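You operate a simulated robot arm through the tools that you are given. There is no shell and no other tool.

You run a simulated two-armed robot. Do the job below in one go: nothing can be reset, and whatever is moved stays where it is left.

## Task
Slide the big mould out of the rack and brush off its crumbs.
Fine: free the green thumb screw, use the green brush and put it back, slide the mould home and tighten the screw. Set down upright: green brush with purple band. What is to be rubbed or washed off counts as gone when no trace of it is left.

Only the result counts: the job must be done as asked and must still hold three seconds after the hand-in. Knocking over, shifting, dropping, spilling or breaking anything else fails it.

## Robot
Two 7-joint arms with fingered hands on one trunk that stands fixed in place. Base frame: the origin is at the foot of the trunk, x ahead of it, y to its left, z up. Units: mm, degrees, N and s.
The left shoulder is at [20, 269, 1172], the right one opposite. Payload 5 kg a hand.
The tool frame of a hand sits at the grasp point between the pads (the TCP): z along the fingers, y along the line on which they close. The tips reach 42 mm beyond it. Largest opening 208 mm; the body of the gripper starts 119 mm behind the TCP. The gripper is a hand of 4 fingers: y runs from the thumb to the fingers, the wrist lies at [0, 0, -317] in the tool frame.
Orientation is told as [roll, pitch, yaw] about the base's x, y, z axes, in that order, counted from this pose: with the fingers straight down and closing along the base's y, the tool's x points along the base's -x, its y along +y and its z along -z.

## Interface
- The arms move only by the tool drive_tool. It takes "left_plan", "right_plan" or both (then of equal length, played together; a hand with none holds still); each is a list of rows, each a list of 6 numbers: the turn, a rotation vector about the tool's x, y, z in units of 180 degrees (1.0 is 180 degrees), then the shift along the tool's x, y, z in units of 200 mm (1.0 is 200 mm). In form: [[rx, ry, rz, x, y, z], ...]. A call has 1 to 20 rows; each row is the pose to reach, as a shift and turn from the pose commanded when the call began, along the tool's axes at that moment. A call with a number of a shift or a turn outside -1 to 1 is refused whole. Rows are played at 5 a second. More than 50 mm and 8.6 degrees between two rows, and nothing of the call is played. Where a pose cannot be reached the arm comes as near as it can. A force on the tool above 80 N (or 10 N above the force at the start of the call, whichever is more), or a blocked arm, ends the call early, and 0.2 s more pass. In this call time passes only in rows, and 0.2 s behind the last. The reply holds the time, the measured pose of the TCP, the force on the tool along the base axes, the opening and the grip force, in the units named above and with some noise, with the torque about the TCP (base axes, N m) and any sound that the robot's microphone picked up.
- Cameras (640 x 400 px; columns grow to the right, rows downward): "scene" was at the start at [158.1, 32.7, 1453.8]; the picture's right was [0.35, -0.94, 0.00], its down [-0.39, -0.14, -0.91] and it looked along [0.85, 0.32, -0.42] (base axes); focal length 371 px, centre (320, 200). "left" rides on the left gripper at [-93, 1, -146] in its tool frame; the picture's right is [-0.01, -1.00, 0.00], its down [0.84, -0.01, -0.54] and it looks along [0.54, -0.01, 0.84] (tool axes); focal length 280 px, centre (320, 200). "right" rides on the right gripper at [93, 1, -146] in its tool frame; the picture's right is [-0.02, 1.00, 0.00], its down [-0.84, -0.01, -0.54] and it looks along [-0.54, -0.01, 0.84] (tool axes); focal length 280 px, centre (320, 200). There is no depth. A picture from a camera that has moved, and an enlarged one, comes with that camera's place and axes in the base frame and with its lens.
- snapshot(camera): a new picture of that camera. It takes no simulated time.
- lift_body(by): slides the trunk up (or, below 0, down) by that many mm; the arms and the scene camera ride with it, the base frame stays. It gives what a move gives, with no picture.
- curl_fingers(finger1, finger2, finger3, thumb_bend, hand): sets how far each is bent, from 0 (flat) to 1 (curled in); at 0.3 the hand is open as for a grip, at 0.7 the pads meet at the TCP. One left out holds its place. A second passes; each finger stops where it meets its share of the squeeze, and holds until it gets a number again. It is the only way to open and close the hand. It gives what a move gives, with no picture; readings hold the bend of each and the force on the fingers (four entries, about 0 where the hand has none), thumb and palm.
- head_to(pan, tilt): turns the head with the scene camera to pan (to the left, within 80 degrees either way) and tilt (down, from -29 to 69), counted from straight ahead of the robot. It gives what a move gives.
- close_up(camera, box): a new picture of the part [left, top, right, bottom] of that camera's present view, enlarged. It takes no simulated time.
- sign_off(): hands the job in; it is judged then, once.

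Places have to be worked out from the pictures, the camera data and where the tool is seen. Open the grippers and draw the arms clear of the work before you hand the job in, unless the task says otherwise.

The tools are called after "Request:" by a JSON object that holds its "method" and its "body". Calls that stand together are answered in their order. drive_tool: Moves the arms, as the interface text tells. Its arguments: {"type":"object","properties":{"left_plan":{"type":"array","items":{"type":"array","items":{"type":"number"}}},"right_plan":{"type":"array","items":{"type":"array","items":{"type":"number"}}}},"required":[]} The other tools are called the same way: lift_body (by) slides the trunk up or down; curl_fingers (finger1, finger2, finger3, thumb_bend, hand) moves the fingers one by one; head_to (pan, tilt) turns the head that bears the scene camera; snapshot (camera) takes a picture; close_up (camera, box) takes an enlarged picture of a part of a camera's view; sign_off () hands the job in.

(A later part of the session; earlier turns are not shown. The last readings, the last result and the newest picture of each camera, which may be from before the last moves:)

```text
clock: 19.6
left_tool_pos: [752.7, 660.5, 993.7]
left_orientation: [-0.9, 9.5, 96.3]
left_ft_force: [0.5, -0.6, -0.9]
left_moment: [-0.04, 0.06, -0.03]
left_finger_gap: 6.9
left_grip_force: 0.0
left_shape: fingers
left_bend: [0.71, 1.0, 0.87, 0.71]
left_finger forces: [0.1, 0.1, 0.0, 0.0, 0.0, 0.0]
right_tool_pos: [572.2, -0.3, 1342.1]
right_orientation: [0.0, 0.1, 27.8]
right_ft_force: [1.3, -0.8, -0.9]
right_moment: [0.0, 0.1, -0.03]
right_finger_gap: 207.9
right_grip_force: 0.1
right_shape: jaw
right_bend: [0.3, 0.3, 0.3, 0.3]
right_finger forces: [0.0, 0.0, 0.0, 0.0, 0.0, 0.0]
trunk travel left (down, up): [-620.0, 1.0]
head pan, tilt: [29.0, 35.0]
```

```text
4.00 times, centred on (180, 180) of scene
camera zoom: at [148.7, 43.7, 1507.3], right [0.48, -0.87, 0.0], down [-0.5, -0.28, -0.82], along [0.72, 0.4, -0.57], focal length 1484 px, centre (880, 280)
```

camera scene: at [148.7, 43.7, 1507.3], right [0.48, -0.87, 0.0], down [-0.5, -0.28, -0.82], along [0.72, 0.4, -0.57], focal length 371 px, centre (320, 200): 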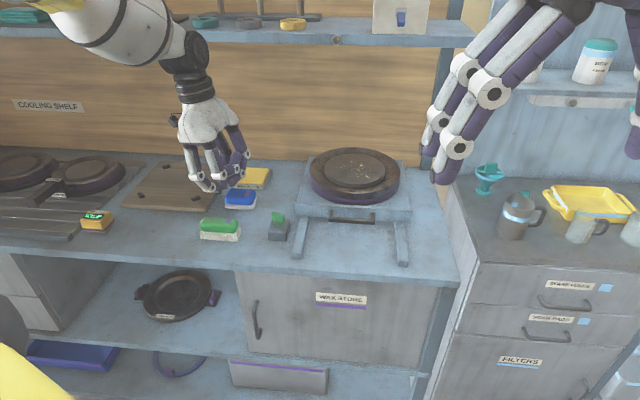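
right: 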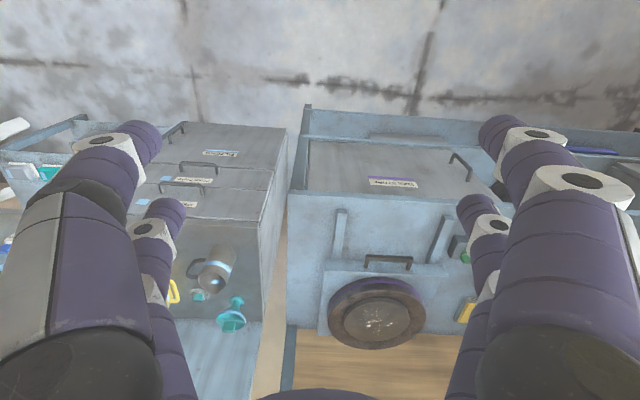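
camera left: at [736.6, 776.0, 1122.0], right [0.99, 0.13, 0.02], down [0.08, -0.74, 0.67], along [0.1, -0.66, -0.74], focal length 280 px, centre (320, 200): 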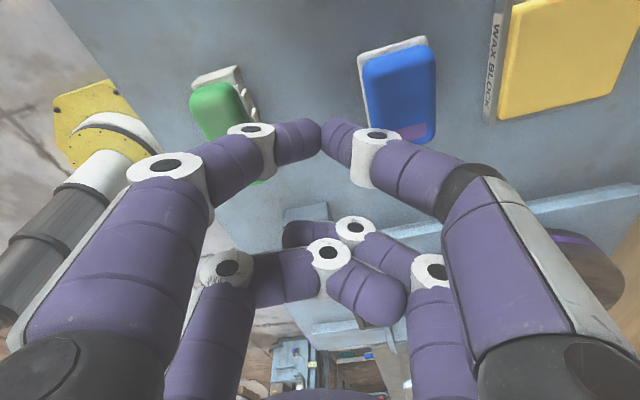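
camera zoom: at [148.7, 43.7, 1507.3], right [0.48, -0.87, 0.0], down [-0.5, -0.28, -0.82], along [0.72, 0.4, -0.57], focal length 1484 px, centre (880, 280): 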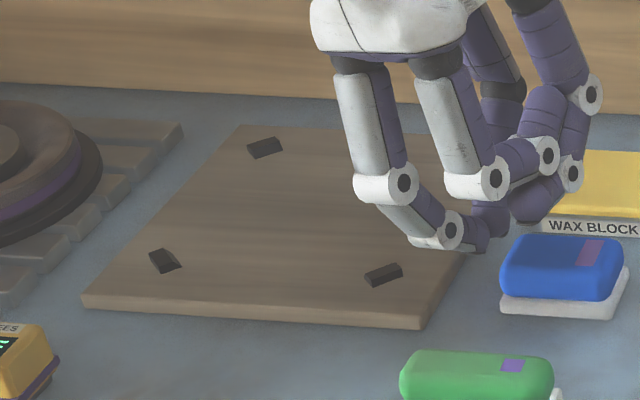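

Nothing else moved: blue brush, wax block and board are where they were; only the green brush slid about 31 mm toward the robot and is still upright. The wing has turned about 160° in total. I first raise the hand gently by 40 mm to learn how the arm responds from this pose.

Request:
{"method": "drive_tool", "body": {"left_plan": [[0, 0, 0, 0, 0, -0.2]]}}

```text
clock: 20.0
left_tool_pos: [747.6, 665.5, 1035.4]
left_orientation: [-1.2, 9.5, 96.3]
left_ft_force: [-0.1, -0.9, -0.5]
left_moment: [0.09, -0.08, 0.02]
left_finger_gap: 6.7
left_grip_force: 0.0
left_shape: fingers
left_bend: [0.71, 1.0, 0.87, 0.71]
left_finger forces: [0.1, 0.0, 0.1, 0.0, 0.0, 0.0]
right_tool_pos: [570.0, -3.0, 1344.3]
right_orientation: [0.0, 0.0, 27.9]
right_ft_force: [-1.8, -1.1, 1.4]
right_moment: [0.12, -0.18, -0.03]
right_finger_gap: 208.0
right_grip_force: 0.0
right_shape: jaw
right_bend: [0.3, 0.3, 0.3, 0.3]
right_finger forces: [0.1, 0.0, 0.1, 0.0, 0.1, 0.0]
trunk travel left (down, up): [-620.0, 1.0]
head pan, tilt: [29.0, 35.0]
```

The reference follows the actual pose, good. I level the tool first (remove the 9.5° tilt), still well above everything.

Request:
{"method": "drive_tool", "body": {"left_plan": [[-0.0033, -0.0264, 0, 0, 0, 0], [-0.0067, -0.0528, 0, 0, 0, 0]]}}

```text
clock: 20.6
left_tool_pos: [748.2, 699.7, 1026.7]
left_orientation: [-0.4, 5.0, 95.3]
left_ft_force: [1.4, 0.5, -0.6]
left_moment: [-0.05, 0.13, -0.01]
left_finger_gap: 7.0
left_grip_force: 0.0
left_shape: fingers
left_bend: [0.71, 1.0, 0.87, 0.71]
left_finger forces: [0.0, 0.1, 0.0, 0.1, 0.1, 0.1]
left hand out of reach, approached as far as the arm can: row 1, 2
right_tool_pos: [573.7, -0.3, 1342.9]
right_orientation: [0.1, 0.0, 27.8]
right_ft_force: [-0.7, 0.3, -0.6]
right_moment: [-0.03, 0.12, -0.02]
right_finger_gap: 207.8
right_grip_force: 0.1
right_shape: jaw
right_bend: [0.3, 0.3, 0.3, 0.3]
right_finger forces: [0.0, 0.1, 0.1, 0.1, 0.0, 0.1]
trunk travel left (down, up): [-620.0, 1.0]
head pan, tilt: [29.0, 35.0]
```

The arm is at its wrist limit at this yaw, so I turn clockwise first (40°), staying high.

Request:
{"method": "drive_tool", "body": {"left_plan": [[-0.0039, 0.0003, 0.0443, 0, 0, -0.03], [-0.0078, 0.0006, 0.0886, 0, 0, -0.06], [-0.0117, 0.0009, 0.1329, 0, 0, -0.09], [-0.0155, 0.0012, 0.1772, 0, 0, -0.12], [-0.0194, 0.0016, 0.2213, 0, 0, -0.15]]}}

```text
clock: 21.8
left_tool_pos: [746.5, 700.3, 1059.2]
left_orientation: [-0.5, 5.0, 55.1]
left_ft_force: [-0.5, -0.2, -0.9]
left_moment: [0.0, -0.01, -0.02]
left_finger_gap: 6.6
left_grip_force: 0.0
left_shape: fingers
left_bend: [0.71, 1.0, 0.87, 0.71]
left_finger forces: [0.0, 0.0, 0.1, 0.0, 0.0, 0.1]
right_tool_pos: [572.3, -1.2, 1341.5]
right_orientation: [0.0, 0.0, 27.9]
right_ft_force: [0.5, 0.5, 0.1]
right_moment: [-0.01, 0.03, 0.01]
right_finger_gap: 207.8
right_grip_force: 0.1
right_shape: jaw
right_bend: [0.3, 0.3, 0.3, 0.3]
right_finger forces: [0.0, 0.1, 0.0, 0.0, 0.1, 0.1]
trunk travel left (down, up): [-620.0, 1.0]
head pan, tilt: [29.0, 35.0]
```

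That worked. I now level the remaining 5° tilt.

Request:
{"method": "drive_tool", "body": {"left_plan": [[-0.0014, -0.0139, 0, 0, 0, 0], [-0.0028, -0.0278, 0, 0, 0, 0]]}}

```text
clock: 22.4
left_tool_pos: [745.8, 700.0, 1059.4]
left_orientation: [-0.1, -0.1, 55.2]
left_ft_force: [-0.9, 0.8, -0.6]
left_moment: [0.01, -0.02, -0.02]
left_finger_gap: 6.7
left_grip_force: 0.1
left_shape: fingers
left_bend: [0.71, 1.0, 0.87, 0.71]
left_finger forces: [0.0, 0.0, 0.1, 0.0, 0.0, 0.0]
right_tool_pos: [571.8, -0.7, 1343.0]
right_orientation: [0.0, 0.0, 27.8]
right_ft_force: [0.1, -1.2, 0.2]
right_moment: [0.02, 0.0, 0.02]
right_finger_gap: 207.9
right_grip_force: 0.1
right_shape: jaw
right_bend: [0.3, 0.3, 0.3, 0.3]
right_finger forces: [0.0, 0.0, 0.1, 0.0, 0.0, 0.0]
trunk travel left (down, up): [-620.0, 1.0]
head pan, tilt: [29.0, 35.0]
```

Level now. I move back over the screw while turning clockwise to yaw −86°, perpendicular to the wing's present direction, and look.

Request:
{"method": "drive_tool", "body": {"left_plan": [[0, 0, 0.0461, 0.0373, -0.0315, 0], [0, 0, 0.0923, 0.0746, -0.0631, 0], [0, 0, 0.1384, 0.112, -0.0946, 0], [0, 0, 0.1846, 0.1493, -0.1261, 0], [0, 0, 0.2307, 0.1866, -0.1577, 0], [0, 0, 0.2768, 0.2239, -0.1892, 0], [0, 0, 0.323, 0.2612, -0.2207, 0], [0, 0, 0.3691, 0.2986, -0.2522, 0], [0, 0, 0.4153, 0.3359, -0.2838, 0], [0, 0, 0.4614, 0.3732, -0.3153, 0], [0, 0, 0.5075, 0.4105, -0.3468, 0], [0, 0, 0.5537, 0.4478, -0.3784, 0], [0, 0, 0.5998, 0.4852, -0.4099, 0], [0, 0, 0.646, 0.5225, -0.4414, 0], [0, 0, 0.6921, 0.5598, -0.473, 0], [0, 0, 0.7382, 0.5971, -0.5045, 0], [0, 0, 0.7844, 0.6345, -0.536, 0]]}}

Request:
{"method": "snapshot", "body": {"camera": "left"}}

Request:
{"method": "close_up", "body": {"camera": "scene", "box": [180, 160, 340, 250]}}

```text
clock: 26.0
left_tool_pos: [763.1, 534.9, 1059.4]
left_orientation: [0.1, 0.0, -86.1]
left_ft_force: [-1.2, -0.2, -0.2]
left_moment: [0.0, -0.02, 0.04]
left_finger_gap: 6.8
left_grip_force: 0.1
left_shape: fingers
left_bend: [0.71, 1.0, 0.87, 0.71]
left_finger forces: [0.0, 0.0, 0.0, 0.0, 0.0, 0.0]
right_tool_pos: [571.1, 0.1, 1343.0]
right_orientation: [0.0, 0.0, 27.9]
right_ft_force: [0.0, 0.3, -0.3]
right_moment: [0.0, 0.02, 0.0]
right_finger_gap: 207.8
right_grip_force: 0.1
right_shape: jaw
right_bend: [0.3, 0.3, 0.3, 0.3]
right_finger forces: [0.0, 0.0, 0.0, 0.0, 0.1, 0.1]
trunk travel left (down, up): [-620.0, 1.0]
head pan, tilt: [29.0, 35.0]
```

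```text
taken
camera left: at [770.5, 440.6, 1205.7], right [-1.0, -0.08, 0.0], down [-0.07, 0.84, 0.54], along [-0.04, 0.54, -0.84], focal length 280 px, centre (320, 200)
```

left: 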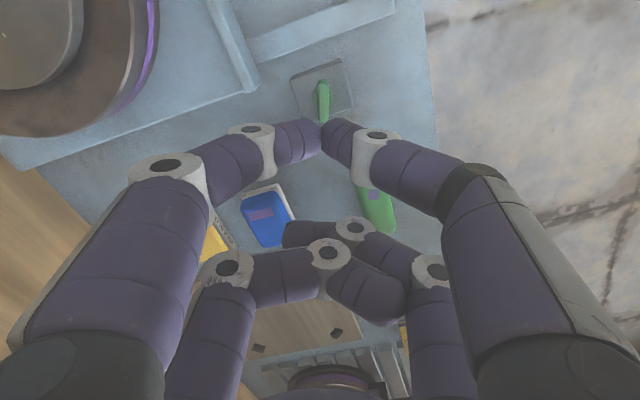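

```text
4.00 times, centred on (260, 205) of scene
camera zoom: at [147.7, 43.1, 1507.7], right [0.48, -0.87, 0.0], down [-0.5, -0.28, -0.82], along [0.72, 0.4, -0.57], focal length 1484 px, centre (560, 180)
```

zoom: 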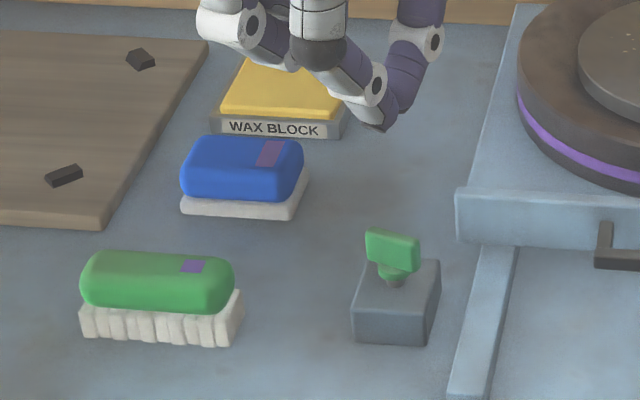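

Reachable. I open the pair to see the wing and its angle.

Request:
{"method": "curl_fingers", "body": {"hand": "left", "finger1": 0.56, "thumb_bend": 0.56}}

Request:
{"method": "close_up", "body": {"camera": "left", "box": [240, 50, 400, 150]}}

```text
clock: 27.0
left_tool_pos: [763.0, 534.7, 1059.1]
left_orientation: [0.0, -0.1, -85.9]
left_ft_force: [-1.4, -0.5, 0.7]
left_moment: [0.02, 0.02, -0.04]
left_finger_gap: 80.5
left_grip_force: 0.1
left_shape: fingers
left_bend: [0.56, 1.0, 0.87, 0.56]
left_finger forces: [0.1, 0.0, 0.1, 0.0, 0.0, 0.1]
right_tool_pos: [571.0, -0.7, 1343.9]
right_orientation: [0.0, -0.1, 27.9]
right_ft_force: [0.2, -0.4, -0.5]
right_moment: [-0.04, -0.01, 0.0]
right_finger_gap: 208.4
right_grip_force: 0.1
right_shape: jaw
right_bend: [0.3, 0.3, 0.3, 0.3]
right_finger forces: [0.0, 0.0, 0.1, 0.0, 0.0, 0.0]
trunk travel left (down, up): [-620.0, 1.0]
head pan, tilt: [29.0, 35.0]
```

```text
4.00 times, centred on (320, 100) of left
camera zoom: at [770.6, 441.1, 1205.7], right [-1.0, -0.08, 0.0], down [-0.07, 0.84, 0.54], along [-0.05, 0.54, -0.84], focal length 1122 px, centre (320, 600)
```

zoom: 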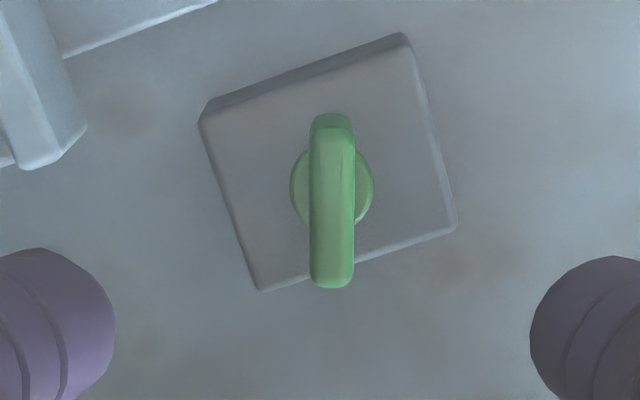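

The wing is aligned with the hand, 3.5 mm off in y. I correct that, go down to z 952 and grip again.

Request:
{"method": "drive_tool", "body": {"left_plan": [[0, 0, 0, 0, -0.0175, 0.12], [0, 0, 0, 0, -0.0175, 0.24], [0, 0, 0, 0, -0.0175, 0.36], [0, 0, 0, 0, -0.0175, 0.46], [0, 0, 0, 0, -0.0175, 0.535]]}}

Request:
{"method": "curl_fingers", "body": {"hand": "left", "finger1": 0.72, "thumb_bend": 0.72}}

Request:
{"method": "snapshot", "body": {"camera": "left"}}

```text
clock: 28.2
left_tool_pos: [759.3, 536.5, 950.8]
left_orientation: [0.0, -0.1, -86.0]
left_ft_force: [0.6, -0.4, 0.3]
left_moment: [-0.03, 0.03, 0.03]
left_finger_gap: 80.8
left_grip_force: 0.0
left_shape: fingers
left_bend: [0.56, 1.0, 0.87, 0.56]
left_finger forces: [0.1, 0.0, 0.0, 0.0, 0.0, 0.1]
right_tool_pos: [571.2, 0.4, 1343.2]
right_orientation: [-0.1, 0.1, 27.9]
right_ft_force: [-0.2, -0.1, -0.9]
right_moment: [-0.01, 0.03, 0.04]
right_finger_gap: 208.2
right_grip_force: 0.1
right_shape: jaw
right_bend: [0.3, 0.3, 0.3, 0.3]
right_finger forces: [0.0, 0.1, 0.1, 0.1, 0.0, 0.0]
trunk travel left (down, up): [-620.0, 1.0]
head pan, tilt: [29.0, 35.0]
```

```text
clock: 29.2
left_tool_pos: [759.8, 536.4, 950.9]
left_orientation: [0.0, -0.1, -86.0]
left_ft_force: [-2.2, -1.2, -3.8]
left_moment: [0.09, 0.12, -0.09]
left_finger_gap: 16.8
left_grip_force: 6.6
left_shape: fingers
left_bend: [0.68, 1.0, 0.87, 0.69]
left_finger forces: [5.1, 0.0, 0.1, 0.0, 8.0, 0.0]
right_tool_pos: [571.9, -1.3, 1343.2]
right_orientation: [0.0, 0.1, 27.9]
right_ft_force: [0.3, -0.2, 0.4]
right_moment: [0.02, 0.02, 0.02]
right_finger_gap: 207.8
right_grip_force: 0.1
right_shape: jaw
right_bend: [0.3, 0.3, 0.3, 0.3]
right_finger forces: [0.0, 0.0, 0.0, 0.1, 0.1, 0.0]
trunk travel left (down, up): [-620.0, 1.0]
head pan, tilt: [29.0, 35.0]
```

```text
taken
camera left: at [767.1, 442.2, 1096.5], right [-1.0, -0.08, 0.0], down [-0.07, 0.84, 0.54], along [-0.05, 0.54, -0.84], focal length 280 px, centre (320, 200)
```

left: 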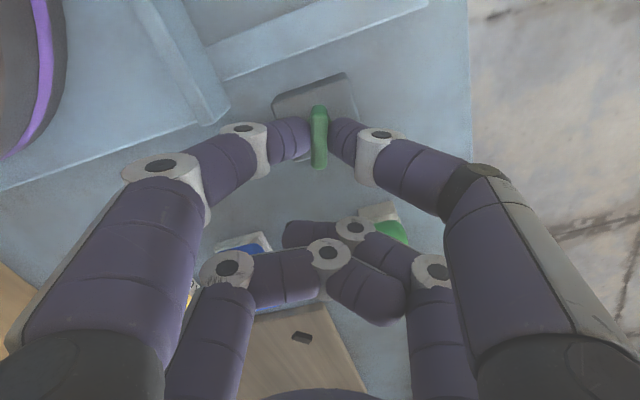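

Gripped again. I turn another 80° counter-clockwise, checking torque.

Request:
{"method": "drive_tool", "body": {"left_plan": [[0, 0, -0.0444, -0.0013, -0.0188, 0], [0, 0, -0.0889, -0.0052, -0.0372, 0], [0, 0, -0.1333, -0.0117, -0.0549, 0], [0, 0, -0.1778, -0.0205, -0.0715, 0], [0, 0, -0.2222, -0.0316, -0.0868, 0], [0, 0, -0.2667, -0.0447, -0.1003, 0], [0, 0, -0.3111, -0.0595, -0.1119, 0], [0, 0, -0.3556, -0.0758, -0.1213, 0], [0, 0, -0.4, -0.0933, -0.1284, 0], [0, 0, -0.4444, -0.1116, -0.1329, 0]]}}

Request:
{"method": "snapshot", "body": {"camera": "left"}}

```text
clock: 31.4
left_tool_pos: [738.1, 511.5, 953.9]
left_orientation: [0.0, -0.2, -6.1]
left_ft_force: [23.5, -3.6, -9.9]
left_moment: [-0.2, -0.5, -1.64]
left_finger_gap: 24.6
left_grip_force: 50.4
left_shape: fingers
left_bend: [0.67, 1.0, 0.87, 0.68]
left_finger forces: [60.1, 0.0, 0.0, 0.0, 40.1, 0.0]
right_tool_pos: [573.4, -1.7, 1342.2]
right_orientation: [-0.2, 0.0, 27.8]
right_ft_force: [-0.9, 0.4, -0.4]
right_moment: [0.0, -0.01, 0.04]
right_finger_gap: 207.8
right_grip_force: 0.1
right_shape: jaw
right_bend: [0.3, 0.3, 0.3, 0.3]
right_finger forces: [0.0, 0.0, 0.0, 0.0, 0.1, 0.0]
trunk travel left (down, up): [-620.0, 1.0]
head pan, tilt: [29.0, 35.0]
```

```text
taken
camera left: at [830.8, 502.1, 1100.3], right [-0.09, -1.0, 0.0], down [-0.84, 0.08, 0.54], along [-0.53, 0.05, -0.84], focal length 280 px, centre (320, 200)
```

left: 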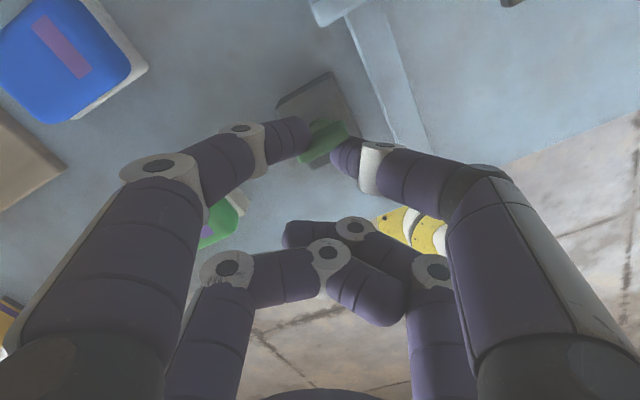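

The torque rose sharply (−1.64 N m, 50 N grip) and the wing stayed behind: it has reached its loose stop about half a turn from where it began, so it is free. I turn back 48° to release the strain before opening.

Request:
{"method": "drive_tool", "body": {"left_plan": [[0, 0, 0.0444, -0.0013, 0.0188, 0], [0, 0, 0.0889, -0.0052, 0.0372, 0], [0, 0, 0.1333, -0.0117, 0.0549, 0], [0, 0, 0.1778, -0.0205, 0.0715, 0], [0, 0, 0.2222, -0.0316, 0.0868, 0], [0, 0, 0.2667, -0.0447, 0.1003, 0], [0, 0, 0.3, -0.0557, 0.1092, 0]]}}

Request:
{"method": "snapshot", "body": {"camera": "left"}}

```text
clock: 33.0
left_tool_pos: [746.6, 531.4, 950.8]
left_orientation: [-0.1, 0.0, -60.1]
left_ft_force: [-1.2, 2.5, -2.1]
left_moment: [0.1, 0.08, 0.02]
left_finger_gap: 17.5
left_grip_force: 5.9
left_shape: fingers
left_bend: [0.71, 1.0, 0.87, 0.69]
left_finger forces: [6.2, 0.0, 0.0, 0.0, 6.4, 0.0]
right_tool_pos: [570.5, -0.0, 1341.2]
right_orientation: [0.0, 0.0, 27.9]
right_ft_force: [0.7, 0.2, -0.1]
right_moment: [-0.02, -0.02, -0.01]
right_finger_gap: 208.0
right_grip_force: 0.1
right_shape: jaw
right_bend: [0.3, 0.3, 0.3, 0.3]
right_finger forces: [0.0, 0.0, 0.0, 0.1, 0.0, 0.1]
trunk travel left (down, up): [-620.0, 1.0]
head pan, tilt: [29.0, 35.0]
```

```text
taken
camera left: at [794.8, 451.9, 1097.9], right [-0.86, -0.51, 0.0], down [-0.43, 0.72, 0.54], along [-0.28, 0.46, -0.84], focal length 280 px, centre (320, 200)
```

left: 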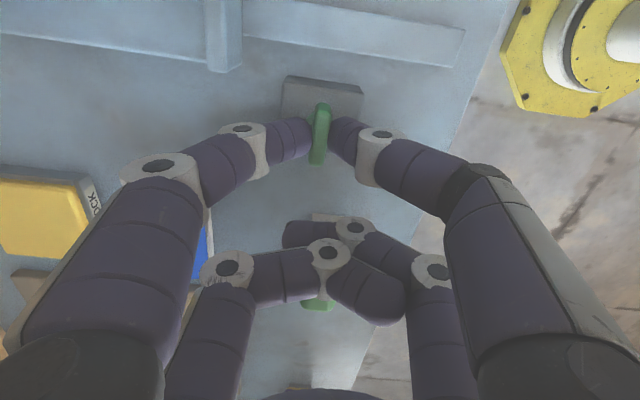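

The wing now sits relaxed between the tips, half a turn open. I open the pair and raise the hand straight up.

Request:
{"method": "curl_fingers", "body": {"hand": "left", "finger1": 0.54, "thumb_bend": 0.54}}

Request:
{"method": "drive_tool", "body": {"left_plan": [[0, 0, 0, 0, 0, -0.1], [0, 0, 0, 0, 0, -0.25], [0, 0, 0, 0, 0, -0.45], [0, 0, 0, 0, 0, -0.65]]}}

Request:
{"method": "curl_fingers", "body": {"hand": "left", "finger3": 0.3}}

Request:
{"method": "curl_fingers", "body": {"hand": "left", "finger2": 0.3}}

Request:
{"method": "close_up", "body": {"camera": "left", "box": [240, 50, 400, 150]}}

Request:
{"method": "close_up", "body": {"camera": "scene", "box": [180, 160, 340, 260]}}

```text
clock: 34.0
left_tool_pos: [747.9, 532.3, 953.5]
left_orientation: [0.0, -0.1, -60.0]
left_ft_force: [0.9, 0.5, 0.0]
left_moment: [0.02, 0.01, 0.0]
left_finger_gap: 91.1
left_grip_force: 0.1
left_shape: fingers
left_bend: [0.54, 1.0, 0.87, 0.54]
left_finger forces: [0.0, 0.0, 0.1, 0.1, 0.0, 0.0]
right_tool_pos: [571.1, -1.2, 1343.6]
right_orientation: [0.1, -0.1, 28.0]
right_ft_force: [-0.3, -0.3, -0.6]
right_moment: [-0.02, 0.0, 0.0]
right_finger_gap: 207.8
right_grip_force: 0.0
right_shape: jaw
right_bend: [0.3, 0.3, 0.3, 0.3]
right_finger forces: [0.0, 0.0, 0.0, 0.0, 0.1, 0.1]
trunk travel left (down, up): [-620.0, 1.0]
head pan, tilt: [29.0, 35.0]
```

```text
clock: 35.0
left_tool_pos: [746.9, 532.2, 1084.7]
left_orientation: [0.0, 0.0, -60.1]
left_ft_force: [-1.2, -0.2, -0.7]
left_moment: [0.02, -0.06, 0.0]
left_finger_gap: 91.0
left_grip_force: 0.0
left_shape: fingers
left_bend: [0.54, 1.0, 0.87, 0.54]
left_finger forces: [0.0, 0.0, 0.0, 0.0, 0.1, 0.0]
right_tool_pos: [570.6, -0.4, 1343.7]
right_orientation: [0.0, -0.1, 27.9]
right_ft_force: [-0.3, 0.0, -0.3]
right_moment: [0.08, -0.11, 0.0]
right_finger_gap: 208.1
right_grip_force: 0.0
right_shape: jaw
right_bend: [0.3, 0.3, 0.3, 0.3]
right_finger forces: [0.0, 0.0, 0.0, 0.0, 0.1, 0.0]
trunk travel left (down, up): [-620.0, 1.0]
head pan, tilt: [29.0, 35.0]
```

```text
clock: 36.0
left_tool_pos: [748.2, 532.1, 1082.8]
left_orientation: [-0.1, 0.0, -60.0]
left_ft_force: [-0.2, 1.1, -0.6]
left_moment: [-0.02, 0.03, 0.04]
left_finger_gap: 91.4
left_grip_force: 0.1
left_shape: fingers
left_bend: [0.54, 1.0, 0.3, 0.54]
left_finger forces: [0.1, 0.0, 0.0, 0.0, 0.0, 0.0]
right_tool_pos: [570.6, 0.1, 1342.7]
right_orientation: [0.0, 0.0, 27.9]
right_ft_force: [0.3, 0.2, 0.1]
right_moment: [-0.02, 0.02, 0.0]
right_finger_gap: 208.0
right_grip_force: 0.1
right_shape: jaw
right_bend: [0.3, 0.3, 0.3, 0.3]
right_finger forces: [0.0, 0.0, 0.1, 0.0, 0.0, 0.0]
trunk travel left (down, up): [-620.0, 1.0]
head pan, tilt: [29.0, 35.0]
```

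```text
clock: 37.0
left_tool_pos: [748.8, 532.8, 1085.2]
left_orientation: [0.1, 0.0, -60.1]
left_ft_force: [-0.3, 0.1, -0.3]
left_moment: [0.0, 0.0, 0.0]
left_finger_gap: 91.0
left_grip_force: 0.1
left_shape: fingers
left_bend: [0.54, 0.3, 0.3, 0.54]
left_finger forces: [0.1, 0.0, 0.0, 0.0, 0.0, 0.0]
right_tool_pos: [571.5, -0.2, 1343.7]
right_orientation: [-0.1, 0.0, 28.0]
right_ft_force: [0.0, -0.1, -0.5]
right_moment: [0.02, 0.0, -0.01]
right_finger_gap: 207.9
right_grip_force: 0.1
right_shape: jaw
right_bend: [0.3, 0.3, 0.3, 0.3]
right_finger forces: [0.1, 0.1, 0.0, 0.0, 0.0, 0.0]
trunk travel left (down, up): [-620.0, 1.0]
head pan, tilt: [29.0, 35.0]
```

```text
4.00 times, centred on (320, 100) of left
camera zoom: at [796.1, 451.7, 1230.0], right [-0.86, -0.51, 0.0], down [-0.43, 0.72, 0.54], along [-0.28, 0.46, -0.84], focal length 1122 px, centre (320, 600)
```

zoom: 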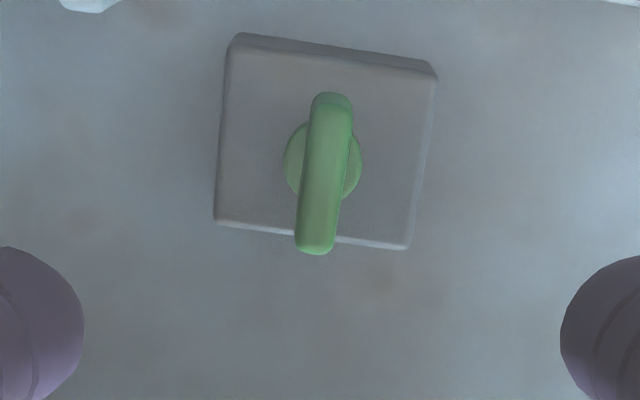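

```text
4.00 times, centred on (260, 210) of scene
camera zoom: at [147.6, 43.4, 1507.7], right [0.48, -0.87, 0.0], down [-0.5, -0.28, -0.82], along [0.72, 0.4, -0.57], focal length 1484 px, centre (560, 160)
```

zoom: 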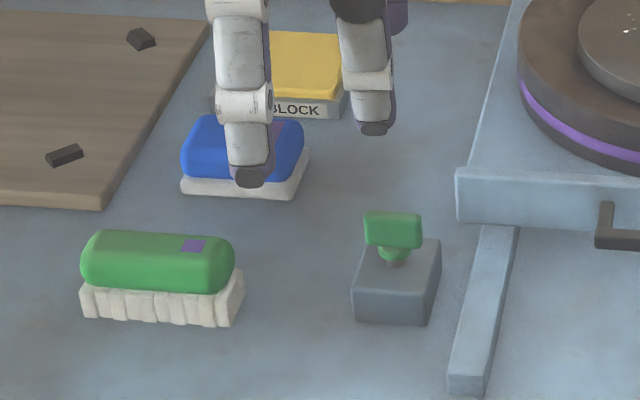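

The wing sits exactly half a turn round. Now I move the hand toward the handle, turning to yaw −66.3° to close across the bar.

Request:
{"method": "drive_tool", "body": {"left_plan": [[0, 0, 0.017, -0.22, -0.005, 0], [0, 0, 0.034, -0.44, -0.01, 0], [0, 0, 0.034, -0.66, -0.015, 0], [0, 0, 0.034, -0.88, -0.02, 0], [0, 0, 0.034, -0.99, -0.03, 0]]}}

Request:
{"method": "snapshot", "body": {"camera": "left"}}

Request:
{"method": "snapshot", "body": {"camera": "scene"}}

```text
clock: 38.2
left_tool_pos: [836.4, 360.5, 1083.0]
left_orientation: [0.2, -0.3, -66.1]
left_ft_force: [-0.4, 0.3, 0.4]
left_moment: [-0.03, -0.08, -0.03]
left_finger_gap: 91.1
left_grip_force: 0.1
left_shape: fingers
left_bend: [0.54, 0.3, 0.3, 0.54]
left_finger forces: [0.0, 0.1, 0.0, 0.0, 0.0, 0.0]
left hand out of reach, approached as far as the arm can: row 5
right_tool_pos: [570.5, -0.1, 1344.1]
right_orientation: [0.0, -0.1, 28.0]
right_ft_force: [-1.1, 0.4, 0.7]
right_moment: [0.01, -0.12, -0.01]
right_finger_gap: 207.9
right_grip_force: 0.1
right_shape: jaw
right_bend: [0.3, 0.3, 0.3, 0.3]
right_finger forces: [0.1, 0.0, 0.0, 0.0, 0.0, 0.0]
trunk travel left (down, up): [-620.0, 1.0]
head pan, tilt: [29.0, 35.0]
```

```text
taken
camera left: at [874.9, 275.9, 1230.2], right [-0.91, -0.42, 0.0], down [-0.36, 0.77, 0.53], along [-0.22, 0.49, -0.84], focal length 280 px, centre (320, 200)
```

left: 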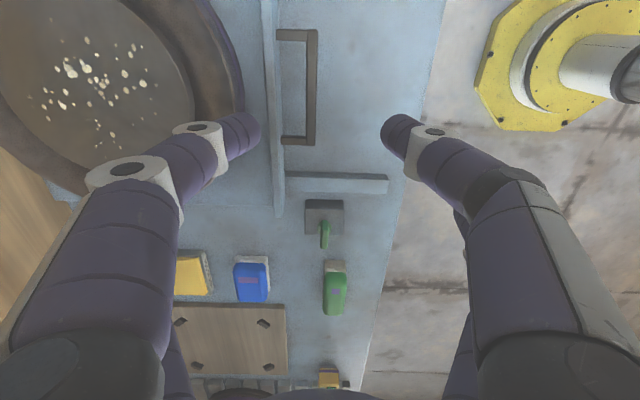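

```text
taken
camera scene: at [146.6, 43.4, 1507.9], right [0.49, -0.87, 0.0], down [-0.5, -0.28, -0.82], along [0.72, 0.4, -0.57], focal length 371 px, centre (320, 200)
```

scene: 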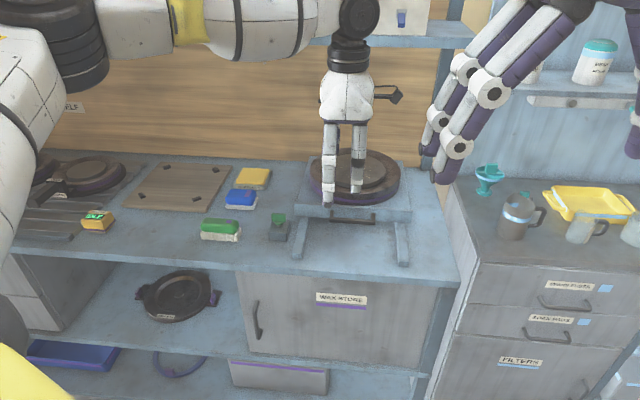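

At this spot −66° is at the arm's limit, so I will hook the handle differently: yaw 23.7°, the closed finger1/thumb pair behind the bar and finger2/finger3 in front of it. The bar centre works out at (853, 339), z about 906. I turn the hand now and close the pairs.

Request:
{"method": "drive_tool", "body": {"left_plan": [[0, 0, -0.0454, 0, 0, 0], [0, 0, -0.0907, 0, 0, 0], [0, 0, -0.1361, -0.01, 0, 0], [0, 0, -0.1814, -0.02, 0, 0], [0, 0, -0.2268, -0.04, 0, 0], [0, 0, -0.2721, -0.06, 0, 0], [0, 0, -0.3175, -0.08, 0, 0], [0, 0, -0.3628, -0.1, 0.001, 0], [0, 0, -0.4082, -0.115, 0.002, 0], [0, 0, -0.4535, -0.125, 0.003, 0], [0, 0, -0.4989, -0.13, 0.003, 0]]}}

Request:
{"method": "curl_fingers", "body": {"hand": "left", "finger1": 0.7, "finger2": 0.7, "finger3": 0.7, "thumb_bend": 0.7}}

Request:
{"method": "snapshot", "body": {"camera": "left"}}

Request:
{"method": "close_up", "body": {"camera": "scene", "box": [240, 110, 440, 270]}}

```text
clock: 40.6
left_tool_pos: [830.0, 349.1, 1083.4]
left_orientation: [-0.2, 0.0, 23.8]
left_ft_force: [0.9, 0.4, -0.4]
left_moment: [0.03, 0.02, 0.01]
left_finger_gap: 91.2
left_grip_force: 0.0
left_shape: fingers
left_bend: [0.54, 0.3, 0.3, 0.54]
left_finger forces: [0.0, 0.0, 0.1, 0.1, 0.0, 0.1]
left hand out of reach, approached as far as the arm can: row 5, 6, 7, 8, 9, 10, 11
right_tool_pos: [569.7, 0.9, 1343.7]
right_orientation: [0.1, -0.1, 27.9]
right_ft_force: [0.5, -0.4, -0.2]
right_moment: [0.0, 0.02, 0.02]
right_finger_gap: 207.8
right_grip_force: 0.1
right_shape: jaw
right_bend: [0.3, 0.3, 0.3, 0.3]
right_finger forces: [0.0, 0.1, 0.1, 0.0, 0.0, 0.0]
trunk travel left (down, up): [-620.0, 1.0]
head pan, tilt: [29.0, 35.0]
```

```text
clock: 41.6
left_tool_pos: [829.6, 349.4, 1083.8]
left_orientation: [-0.2, 0.0, 23.7]
left_ft_force: [0.5, 0.3, -1.1]
left_moment: [0.0, 0.02, 0.0]
left_finger_gap: 11.2
left_grip_force: 0.1
left_shape: fingers
left_bend: [0.7, 0.7, 0.7, 0.7]
left_finger forces: [0.0, 0.1, 0.0, 0.1, 0.0, 0.0]
right_tool_pos: [571.5, -0.3, 1343.7]
right_orientation: [0.0, 0.0, 27.9]
right_ft_force: [0.0, -0.8, -0.4]
right_moment: [0.02, -0.01, -0.01]
right_finger_gap: 207.7
right_grip_force: 0.0
right_shape: jaw
right_bend: [0.3, 0.3, 0.3, 0.3]
right_finger forces: [0.0, 0.0, 0.0, 0.0, 0.1, 0.1]
trunk travel left (down, up): [-620.0, 1.0]
head pan, tilt: [29.0, 35.0]
```

```text
taken
camera left: at [914.1, 387.2, 1229.9], right [0.42, -0.91, 0.0], down [-0.77, -0.35, 0.54], along [-0.49, -0.23, -0.84], focal length 280 px, centre (320, 200)
```

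left: 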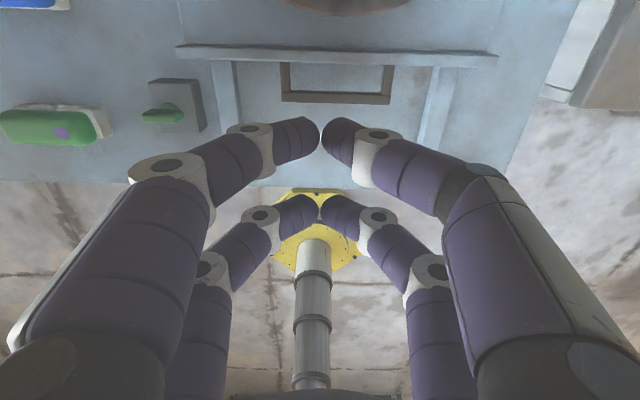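

```text
2.50 times, centred on (340, 190) of scene
camera zoom: at [147.7, 43.4, 1507.7], right [0.48, -0.87, 0.0], down [-0.5, -0.28, -0.82], along [0.72, 0.4, -0.57], focal length 927 px, centre (270, 225)
```

zoom: 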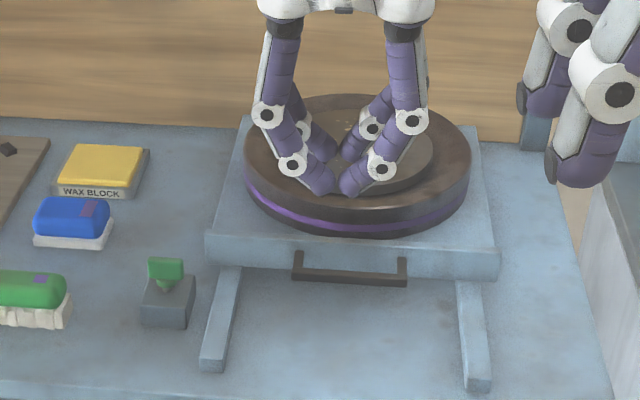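

The arm is at its reach limit this high up; lower down it should reach further. I go down to z 985 first and then move over the bar.

Request:
{"method": "drive_tool", "body": {"left_plan": [[0, 0, 0, 0, 0, 0.2], [0, 0, 0, 0, -0.03, 0.4], [0, 0, 0, 0, -0.06, 0.493], [0, 0, 0, -0.03, -0.09, 0.493], [0, 0, 0, -0.0565, -0.0915, 0.493]]}}

Request:
{"method": "snapshot", "body": {"camera": "left"}}

Request:
{"method": "close_up", "body": {"camera": "scene", "box": [240, 130, 440, 270]}}

```text
clock: 42.8
left_tool_pos: [818.8, 350.4, 990.1]
left_orientation: [-0.2, -0.1, 23.6]
left_ft_force: [1.0, 0.0, 0.0]
left_moment: [0.04, 0.01, -0.02]
left_finger_gap: 10.9
left_grip_force: 0.0
left_shape: fingers
left_bend: [0.7, 0.7, 0.7, 0.7]
left_finger forces: [0.0, 0.1, 0.0, 0.0, 0.0, 0.0]
left hand out of reach, approached as far as the arm can: row 1, 2, 3, 4, 5
right_tool_pos: [571.0, -0.7, 1342.4]
right_orientation: [0.0, 0.0, 27.9]
right_ft_force: [-0.1, 0.9, 0.1]
right_moment: [0.01, 0.0, -0.01]
right_finger_gap: 207.7
right_grip_force: 0.1
right_shape: jaw
right_bend: [0.3, 0.3, 0.3, 0.3]
right_finger forces: [0.0, 0.0, 0.0, 0.0, 0.1, 0.0]
trunk travel left (down, up): [-620.0, 1.0]
head pan, tilt: [29.0, 35.0]
```

```text
taken
camera left: at [903.0, 388.5, 1135.9], right [0.42, -0.91, 0.0], down [-0.77, -0.35, 0.54], along [-0.49, -0.23, -0.84], focal length 280 px, centre (320, 200)
```

left: 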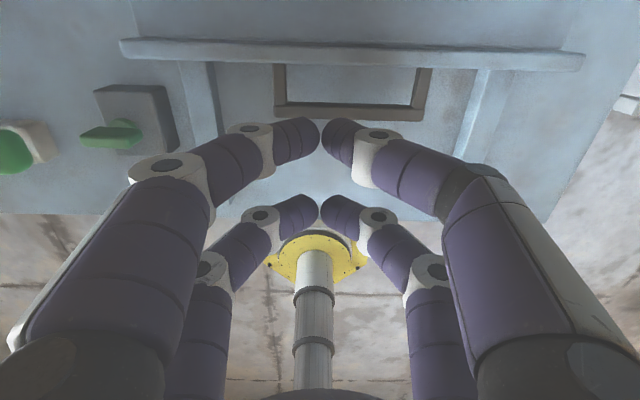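

```text
2.86 times, centred on (340, 200) of scene
camera zoom: at [148.0, 43.4, 1507.6], right [0.48, -0.87, 0.0], down [-0.5, -0.28, -0.82], along [0.72, 0.4, -0.57], focal length 1060 px, centre (263, 200)
```

zoom: 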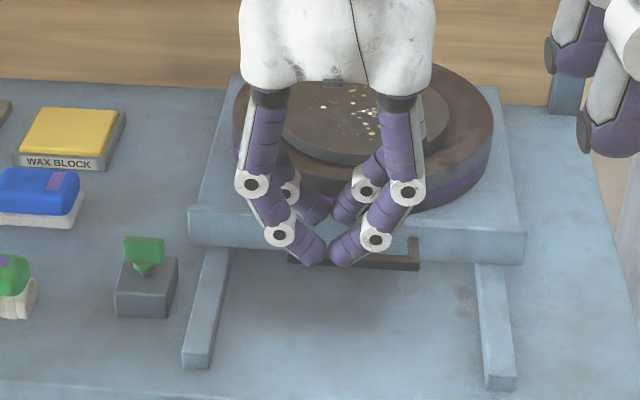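

The reach got worse, so it looks like a joint limit rather than the arm length. I look at the arm's configuration with the head camera.

Request:
{"method": "head_to", "body": {"pan": 40, "tilt": 10}}

Request:
{"method": "snapshot", "body": {"camera": "scene"}}

```text
clock: 43.7
left_tool_pos: [818.7, 349.1, 989.9]
left_orientation: [-0.2, -0.1, 23.7]
left_ft_force: [-0.5, -0.6, 0.2]
left_moment: [-0.01, 0.05, -0.02]
left_finger_gap: 11.0
left_grip_force: 0.0
left_shape: fingers
left_bend: [0.7, 0.7, 0.7, 0.7]
left_finger forces: [0.0, 0.1, 0.0, 0.0, 0.1, 0.1]
right_tool_pos: [571.6, 0.0, 1342.4]
right_orientation: [0.0, 0.0, 28.0]
right_ft_force: [0.2, 0.1, 0.5]
right_moment: [-0.01, 0.0, 0.03]
right_finger_gap: 207.9
right_grip_force: 0.0
right_shape: jaw
right_bend: [0.3, 0.3, 0.3, 0.3]
right_finger forces: [0.0, 0.1, 0.0, 0.0, 0.0, 0.0]
trunk travel left (down, up): [-620.0, 1.0]
head pan, tilt: [40.0, 10.0]
```

```text
taken
camera scene: at [142.0, 60.5, 1547.7], right [0.64, -0.77, 0.0], down [-0.13, -0.11, -0.98], along [0.75, 0.63, -0.17], focal length 371 px, centre (320, 200)
```

scene: 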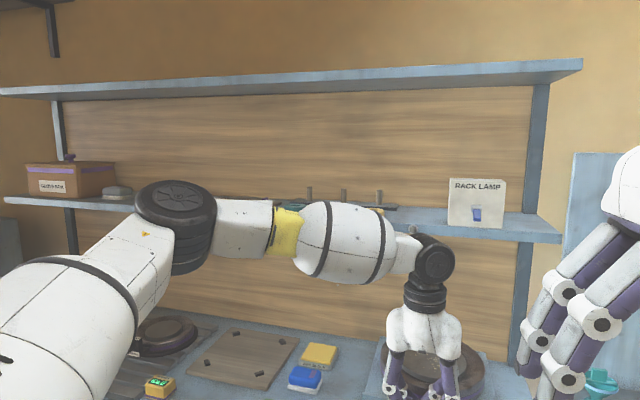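

The elbow stands far out to the left, so the arm is not stretched; some joint is at its limit. I draw the hand back and up, away from the limit, and look again.

Request:
{"method": "drive_tool", "body": {"left_plan": [[0, 0, 0, 0.03, 0.05, -0.2], [0, 0, 0, 0.12, 0.15, -0.35], [0, 0, 0, 0.24, 0.29, -0.45], [0, 0, 0, 0.35, 0.425, -0.5]]}}

Request:
{"method": "snapshot", "body": {"camera": "scene"}}

```text
clock: 44.7
left_tool_pos: [719.1, 399.6, 1087.9]
left_orientation: [-0.1, 0.0, 23.7]
left_ft_force: [-1.3, 0.3, -0.2]
left_moment: [0.0, -0.08, 0.0]
left_finger_gap: 10.9
left_grip_force: 0.1
left_shape: fingers
left_bend: [0.7, 0.7, 0.7, 0.7]
left_finger forces: [0.1, 0.1, 0.0, 0.0, 0.1, 0.0]
right_tool_pos: [568.9, 0.1, 1344.9]
right_orientation: [-0.1, -0.1, 27.9]
right_ft_force: [-1.0, 0.5, 0.0]
right_moment: [-0.07, -0.09, 0.0]
right_finger_gap: 207.7
right_grip_force: 0.1
right_shape: jaw
right_bend: [0.3, 0.3, 0.3, 0.3]
right_finger forces: [0.0, 0.1, 0.0, 0.1, 0.1, 0.0]
trunk travel left (down, up): [-620.0, 1.0]
head pan, tilt: [40.0, 10.0]
```

```text
taken
camera scene: at [141.0, 60.9, 1548.0], right [0.64, -0.77, 0.0], down [-0.13, -0.11, -0.98], along [0.75, 0.63, -0.17], focal length 371 px, centre (320, 200)
```

scene: 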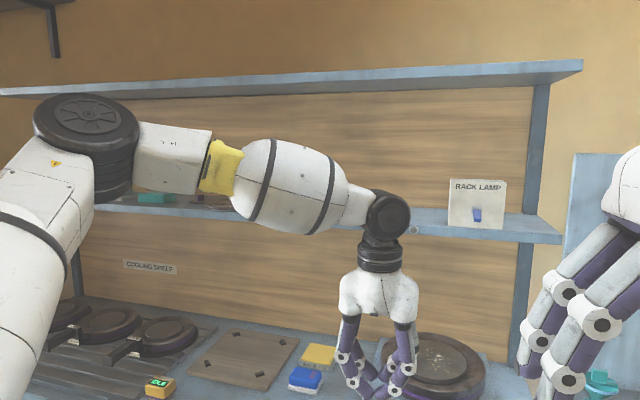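

The elbow is high and bent. I lower the trunk back by 70 mm to its original height, where the stated reach applies, and try approaching the handle from here.

Request:
{"method": "lift_body", "body": {"by": -70}}

Request:
{"method": "drive_tool", "body": {"left_plan": [[0, 0, 0, -0.15, -0.1, 0.0], [0, 0, 0, -0.3, -0.25, 0.0], [0, 0, 0, -0.4, -0.4, 0.0], [0, 0, 0, -0.46, -0.545, 0.05]]}}

Request:
{"method": "snapshot", "body": {"camera": "scene"}}

```text
clock: 45.8
left_tool_pos: [721.7, 400.2, 1022.0]
left_orientation: [-0.1, -0.1, 23.7]
left_ft_force: [-1.1, -0.8, 0.6]
left_moment: [0.03, -0.06, -0.02]
left_finger_gap: 10.8
left_grip_force: 0.1
left_shape: fingers
left_bend: [0.7, 0.7, 0.7, 0.7]
left_finger forces: [0.0, 0.0, 0.0, 0.1, 0.0, 0.0]
right_tool_pos: [570.1, -0.7, 1273.1]
right_orientation: [0.1, -0.1, 27.9]
right_ft_force: [0.2, 0.3, 0.2]
right_moment: [0.05, -0.06, 0.0]
right_finger_gap: 207.7
right_grip_force: 0.2
right_shape: jaw
right_bend: [0.3, 0.3, 0.3, 0.3]
right_finger forces: [0.0, 0.0, 0.0, 0.1, 0.0, 0.0]
trunk travel left (down, up): [-550.0, 71.0]
head pan, tilt: [40.0, 10.0]
```

```text
clock: 46.8
left_tool_pos: [829.6, 349.7, 1012.2]
left_orientation: [-0.3, -0.1, 23.8]
left_ft_force: [-0.8, 0.8, 0.6]
left_moment: [-0.01, -0.17, -0.02]
left_finger_gap: 10.7
left_grip_force: 0.1
left_shape: fingers
left_bend: [0.7, 0.7, 0.7, 0.7]
left_finger forces: [0.0, 0.0, 0.1, 0.0, 0.0, 0.1]
left hand out of reach, approached as far as the arm can: row 4
right_tool_pos: [570.5, 0.7, 1274.7]
right_orientation: [-0.1, 0.0, 27.9]
right_ft_force: [-1.2, -0.5, 0.2]
right_moment: [0.0, -0.18, -0.01]
right_finger_gap: 208.0
right_grip_force: 0.1
right_shape: jaw
right_bend: [0.3, 0.3, 0.3, 0.3]
right_finger forces: [0.0, 0.0, 0.0, 0.1, 0.1, 0.0]
trunk travel left (down, up): [-550.0, 71.0]
head pan, tilt: [40.0, 10.0]
```

```text
taken
camera scene: at [141.1, 60.6, 1478.0], right [0.64, -0.77, 0.0], down [-0.13, -0.11, -0.98], along [0.75, 0.63, -0.17], focal length 371 px, centre (320, 200)
```

scene: 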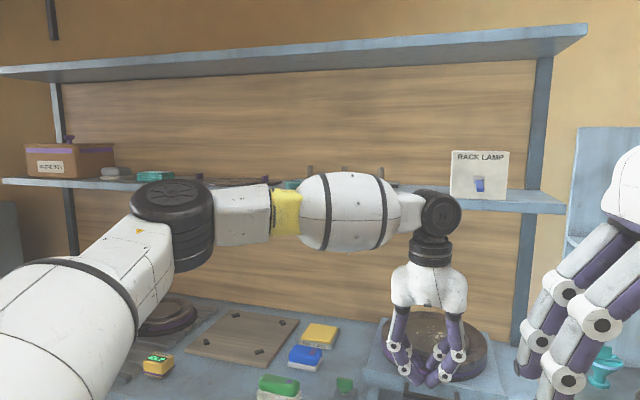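

Same limit here. I test whether a lower height gives more reach: aim for the spot over the bar at z 970, tips still above the bar.

Request:
{"method": "drive_tool", "body": {"left_plan": [[0, 0, 0, 0.05, 0, 0.1], [0, 0, 0, 0.05, -0.03, 0.21], [0, 0, 0, 0.0, -0.06, 0.21], [0, 0, 0, -0.0565, -0.0915, 0.21]]}}

```text
clock: 47.8
left_tool_pos: [827.4, 348.6, 969.1]
left_orientation: [-0.3, -0.1, 23.6]
left_ft_force: [0.0, 1.1, -1.3]
left_moment: [-0.01, 0.04, -0.02]
left_finger_gap: 10.9
left_grip_force: 0.0
left_shape: fingers
left_bend: [0.7, 0.7, 0.7, 0.7]
left_finger forces: [0.0, 0.0, 0.1, 0.0, 0.0, 0.0]
left hand out of reach, approached as far as the arm can: row 3, 4
right_tool_pos: [571.2, 0.5, 1272.5]
right_orientation: [0.0, 0.2, 27.9]
right_ft_force: [0.7, 0.3, 0.0]
right_moment: [0.0, 0.09, 0.03]
right_finger_gap: 207.9
right_grip_force: 0.1
right_shape: jaw
right_bend: [0.3, 0.3, 0.3, 0.3]
right_finger forces: [0.0, 0.0, 0.0, 0.1, 0.0, 0.1]
trunk travel left (down, up): [-550.0, 71.0]
head pan, tilt: [40.0, 10.0]
```

Reach is about 811 mm from the shoulder at any height, so I tilt the tool 10° forward, which brings the wrist back. First I stow finger2 and finger3, then tilt and move over the bar.

Request:
{"method": "curl_fingers", "body": {"hand": "left", "finger2": 1.0}}

Request:
{"method": "curl_fingers", "body": {"hand": "left", "finger3": 1.0}}

Request:
{"method": "drive_tool", "body": {"left_plan": [[0, -0.0278, 0, 0, 0, -0.06], [0, -0.0556, 0, 0, -0.03, -0.06], [0, -0.0556, 0, -0.02, -0.06, -0.05], [0, -0.0556, 0, -0.0365, -0.0935, -0.03]]}}

Request:
{"method": "head_to", "body": {"pan": 25, "tilt": 38}}

Request:
{"method": "snapshot", "body": {"camera": "left"}}

Request:
{"method": "close_up", "body": {"camera": "scene", "box": [220, 100, 440, 240]}}

```text
clock: 48.8
left_tool_pos: [827.6, 347.4, 970.0]
left_orientation: [-0.2, 0.0, 23.7]
left_ft_force: [0.2, -0.4, 0.3]
left_moment: [0.02, -0.02, 0.03]
left_finger_gap: 10.8
left_grip_force: 0.0
left_shape: fingers
left_bend: [0.7, 0.99, 0.69, 0.7]
left_finger forces: [0.1, 0.0, 0.0, 0.0, 0.0, 0.0]
right_tool_pos: [570.9, 0.6, 1273.7]
right_orientation: [-0.1, 0.0, 27.9]
right_ft_force: [-0.2, 0.1, 0.5]
right_moment: [0.0, -0.03, 0.01]
right_finger_gap: 207.9
right_grip_force: 0.1
right_shape: jaw
right_bend: [0.3, 0.3, 0.3, 0.3]
right_finger forces: [0.0, 0.1, 0.0, 0.0, 0.0, 0.1]
trunk travel left (down, up): [-550.0, 71.0]
head pan, tilt: [40.0, 10.0]
```

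```text
clock: 49.8
left_tool_pos: [828.2, 348.2, 970.3]
left_orientation: [-0.2, -0.2, 23.8]
left_ft_force: [-0.3, 0.2, -0.7]
left_moment: [-0.02, 0.02, -0.01]
left_finger_gap: 10.8
left_grip_force: 0.0
left_shape: fingers
left_bend: [0.7, 1.0, 0.86, 0.7]
left_finger forces: [0.1, 0.0, 0.0, 0.0, 0.0, 0.0]
right_tool_pos: [570.8, -0.3, 1273.3]
right_orientation: [0.0, 0.0, 27.9]
right_ft_force: [-0.1, 1.0, 1.3]
right_moment: [0.03, 0.0, 0.02]
right_finger_gap: 207.5
right_grip_force: 0.2
right_shape: jaw
right_bend: [0.3, 0.3, 0.3, 0.3]
right_finger forces: [0.0, 0.0, 0.1, 0.1, 0.1, 0.1]
trunk travel left (down, up): [-550.0, 71.0]
head pan, tilt: [40.0, 10.0]
```

```text
clock: 50.8
left_tool_pos: [842.1, 334.5, 977.4]
left_orientation: [0.0, -9.9, 23.7]
left_ft_force: [1.1, -0.7, -0.3]
left_moment: [-0.01, 0.04, 0.01]
left_finger_gap: 10.9
left_grip_force: 0.0
left_shape: fingers
left_bend: [0.7, 1.0, 0.86, 0.7]
left_finger forces: [0.0, 0.1, 0.1, 0.0, 0.1, 0.0]
right_tool_pos: [572.4, -0.1, 1273.5]
right_orientation: [0.0, 0.0, 27.9]
right_ft_force: [1.0, -0.1, -0.6]
right_moment: [-0.02, 0.06, 0.0]
right_finger_gap: 207.9
right_grip_force: 0.1
right_shape: jaw
right_bend: [0.3, 0.3, 0.3, 0.3]
right_finger forces: [0.0, 0.0, 0.0, 0.1, 0.1, 0.0]
trunk travel left (down, up): [-550.0, 71.0]
head pan, tilt: [40.0, 10.0]
```

```text
clock: 51.7
left_tool_pos: [841.1, 334.9, 978.7]
left_orientation: [-0.1, -10.1, 23.7]
left_ft_force: [-0.6, 0.4, 0.1]
left_moment: [-0.01, 0.0, 0.01]
left_finger_gap: 11.0
left_grip_force: 0.1
left_shape: fingers
left_bend: [0.7, 1.0, 0.86, 0.7]
left_finger forces: [0.1, 0.0, 0.0, 0.1, 0.0, 0.0]
right_tool_pos: [571.3, -0.1, 1272.0]
right_orientation: [0.0, 0.0, 27.9]
right_ft_force: [-0.5, 0.3, -0.4]
right_moment: [-0.02, 0.0, 0.02]
right_finger_gap: 207.8
right_grip_force: 0.0
right_shape: jaw
right_bend: [0.3, 0.3, 0.3, 0.3]
right_finger forces: [0.0, 0.0, 0.0, 0.1, 0.0, 0.1]
trunk travel left (down, up): [-550.0, 71.0]
head pan, tilt: [25.0, 38.0]
```

```text
taken
camera left: at [902.1, 360.9, 1137.5], right [0.41, -0.91, 0.0], down [-0.84, -0.38, 0.38], along [-0.35, -0.16, -0.92], focal length 280 px, centre (320, 200)
```

left: 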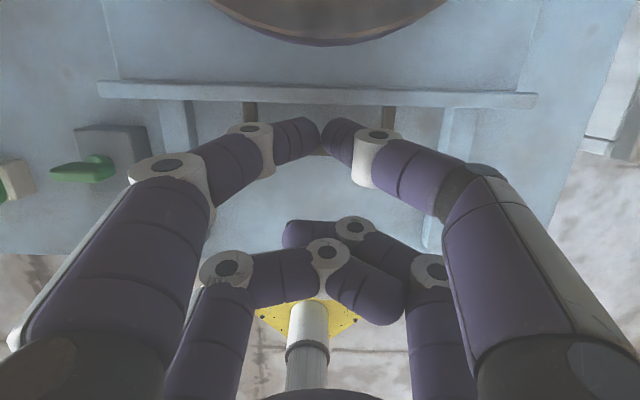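

```text
2.86 times, centred on (330, 170) of scene
camera zoom: at [149.8, 37.2, 1433.0], right [0.42, -0.91, 0.0], down [-0.56, -0.26, -0.79], along [0.71, 0.33, -0.61], focal length 1060 px, centre (291, 286)
```

zoom: 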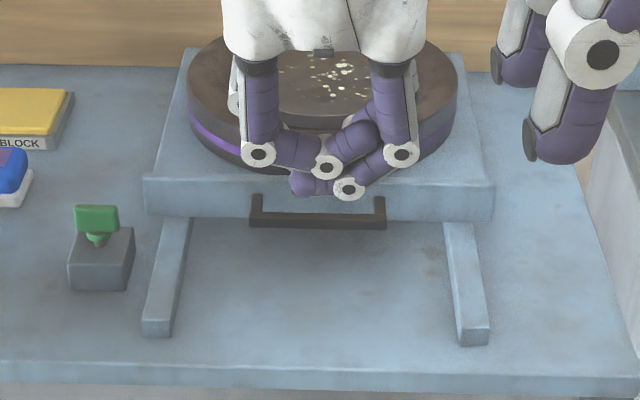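

The tilted tool reaches the spot; the tips are just beyond the bar as wanted. I go straight down about 43 mm so the pair hooks behind the bar.

Request:
{"method": "drive_tool", "body": {"left_plan": [[0, 0, 0, -0.0036, 0, 0.0514], [0, 0, 0, 0.0094, 0, 0.125], [0, 0, 0, 0.0181, 0, 0.1745], [0, 0, 0, 0.0253, 0, 0.2155]]}}

Request:
{"method": "snapshot", "body": {"camera": "left"}}

Request:
{"method": "close_up", "body": {"camera": "scene", "box": [220, 100, 440, 240]}}

```text
clock: 52.7
left_tool_pos: [842.0, 334.2, 934.6]
left_orientation: [0.0, -10.1, 23.7]
left_ft_force: [0.4, 0.3, 0.7]
left_moment: [0.02, 0.0, -0.01]
left_finger_gap: 10.7
left_grip_force: 0.4
left_shape: fingers
left_bend: [0.7, 1.0, 0.86, 0.7]
left_finger forces: [0.2, 0.1, 0.1, 0.2, 0.0, 0.0]
right_tool_pos: [571.1, 0.4, 1272.3]
right_orientation: [-0.1, 0.0, 27.8]
right_ft_force: [0.2, -0.4, 0.4]
right_moment: [0.04, 0.01, -0.01]
right_finger_gap: 207.7
right_grip_force: 0.0
right_shape: jaw
right_bend: [0.3, 0.3, 0.3, 0.3]
right_finger forces: [0.0, 0.0, 0.0, 0.0, 0.1, 0.1]
trunk travel left (down, up): [-550.0, 71.0]
head pan, tilt: [25.0, 38.0]
```

```text
taken
camera left: at [903.2, 361.3, 1094.7], right [0.41, -0.91, 0.01], down [-0.84, -0.38, 0.38], along [-0.35, -0.16, -0.92], focal length 280 px, centre (320, 200)
```

left: 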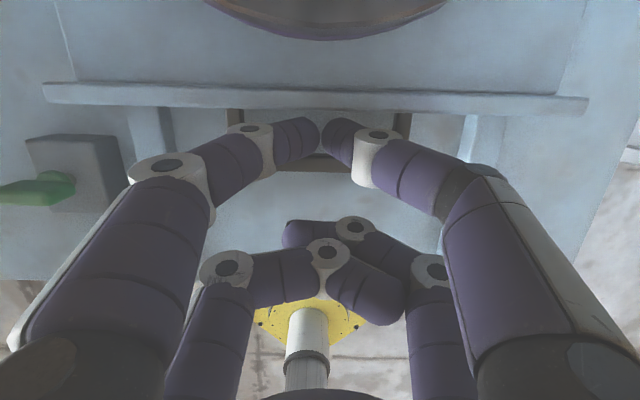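

```text
2.86 times, centred on (330, 170) of scene
camera zoom: at [150.0, 37.2, 1432.9], right [0.42, -0.91, 0.0], down [-0.56, -0.26, -0.79], along [0.71, 0.33, -0.62], focal length 1060 px, centre (291, 286)
```

zoom: 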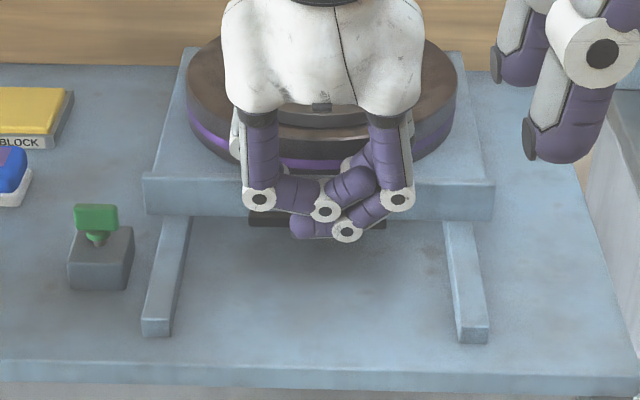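

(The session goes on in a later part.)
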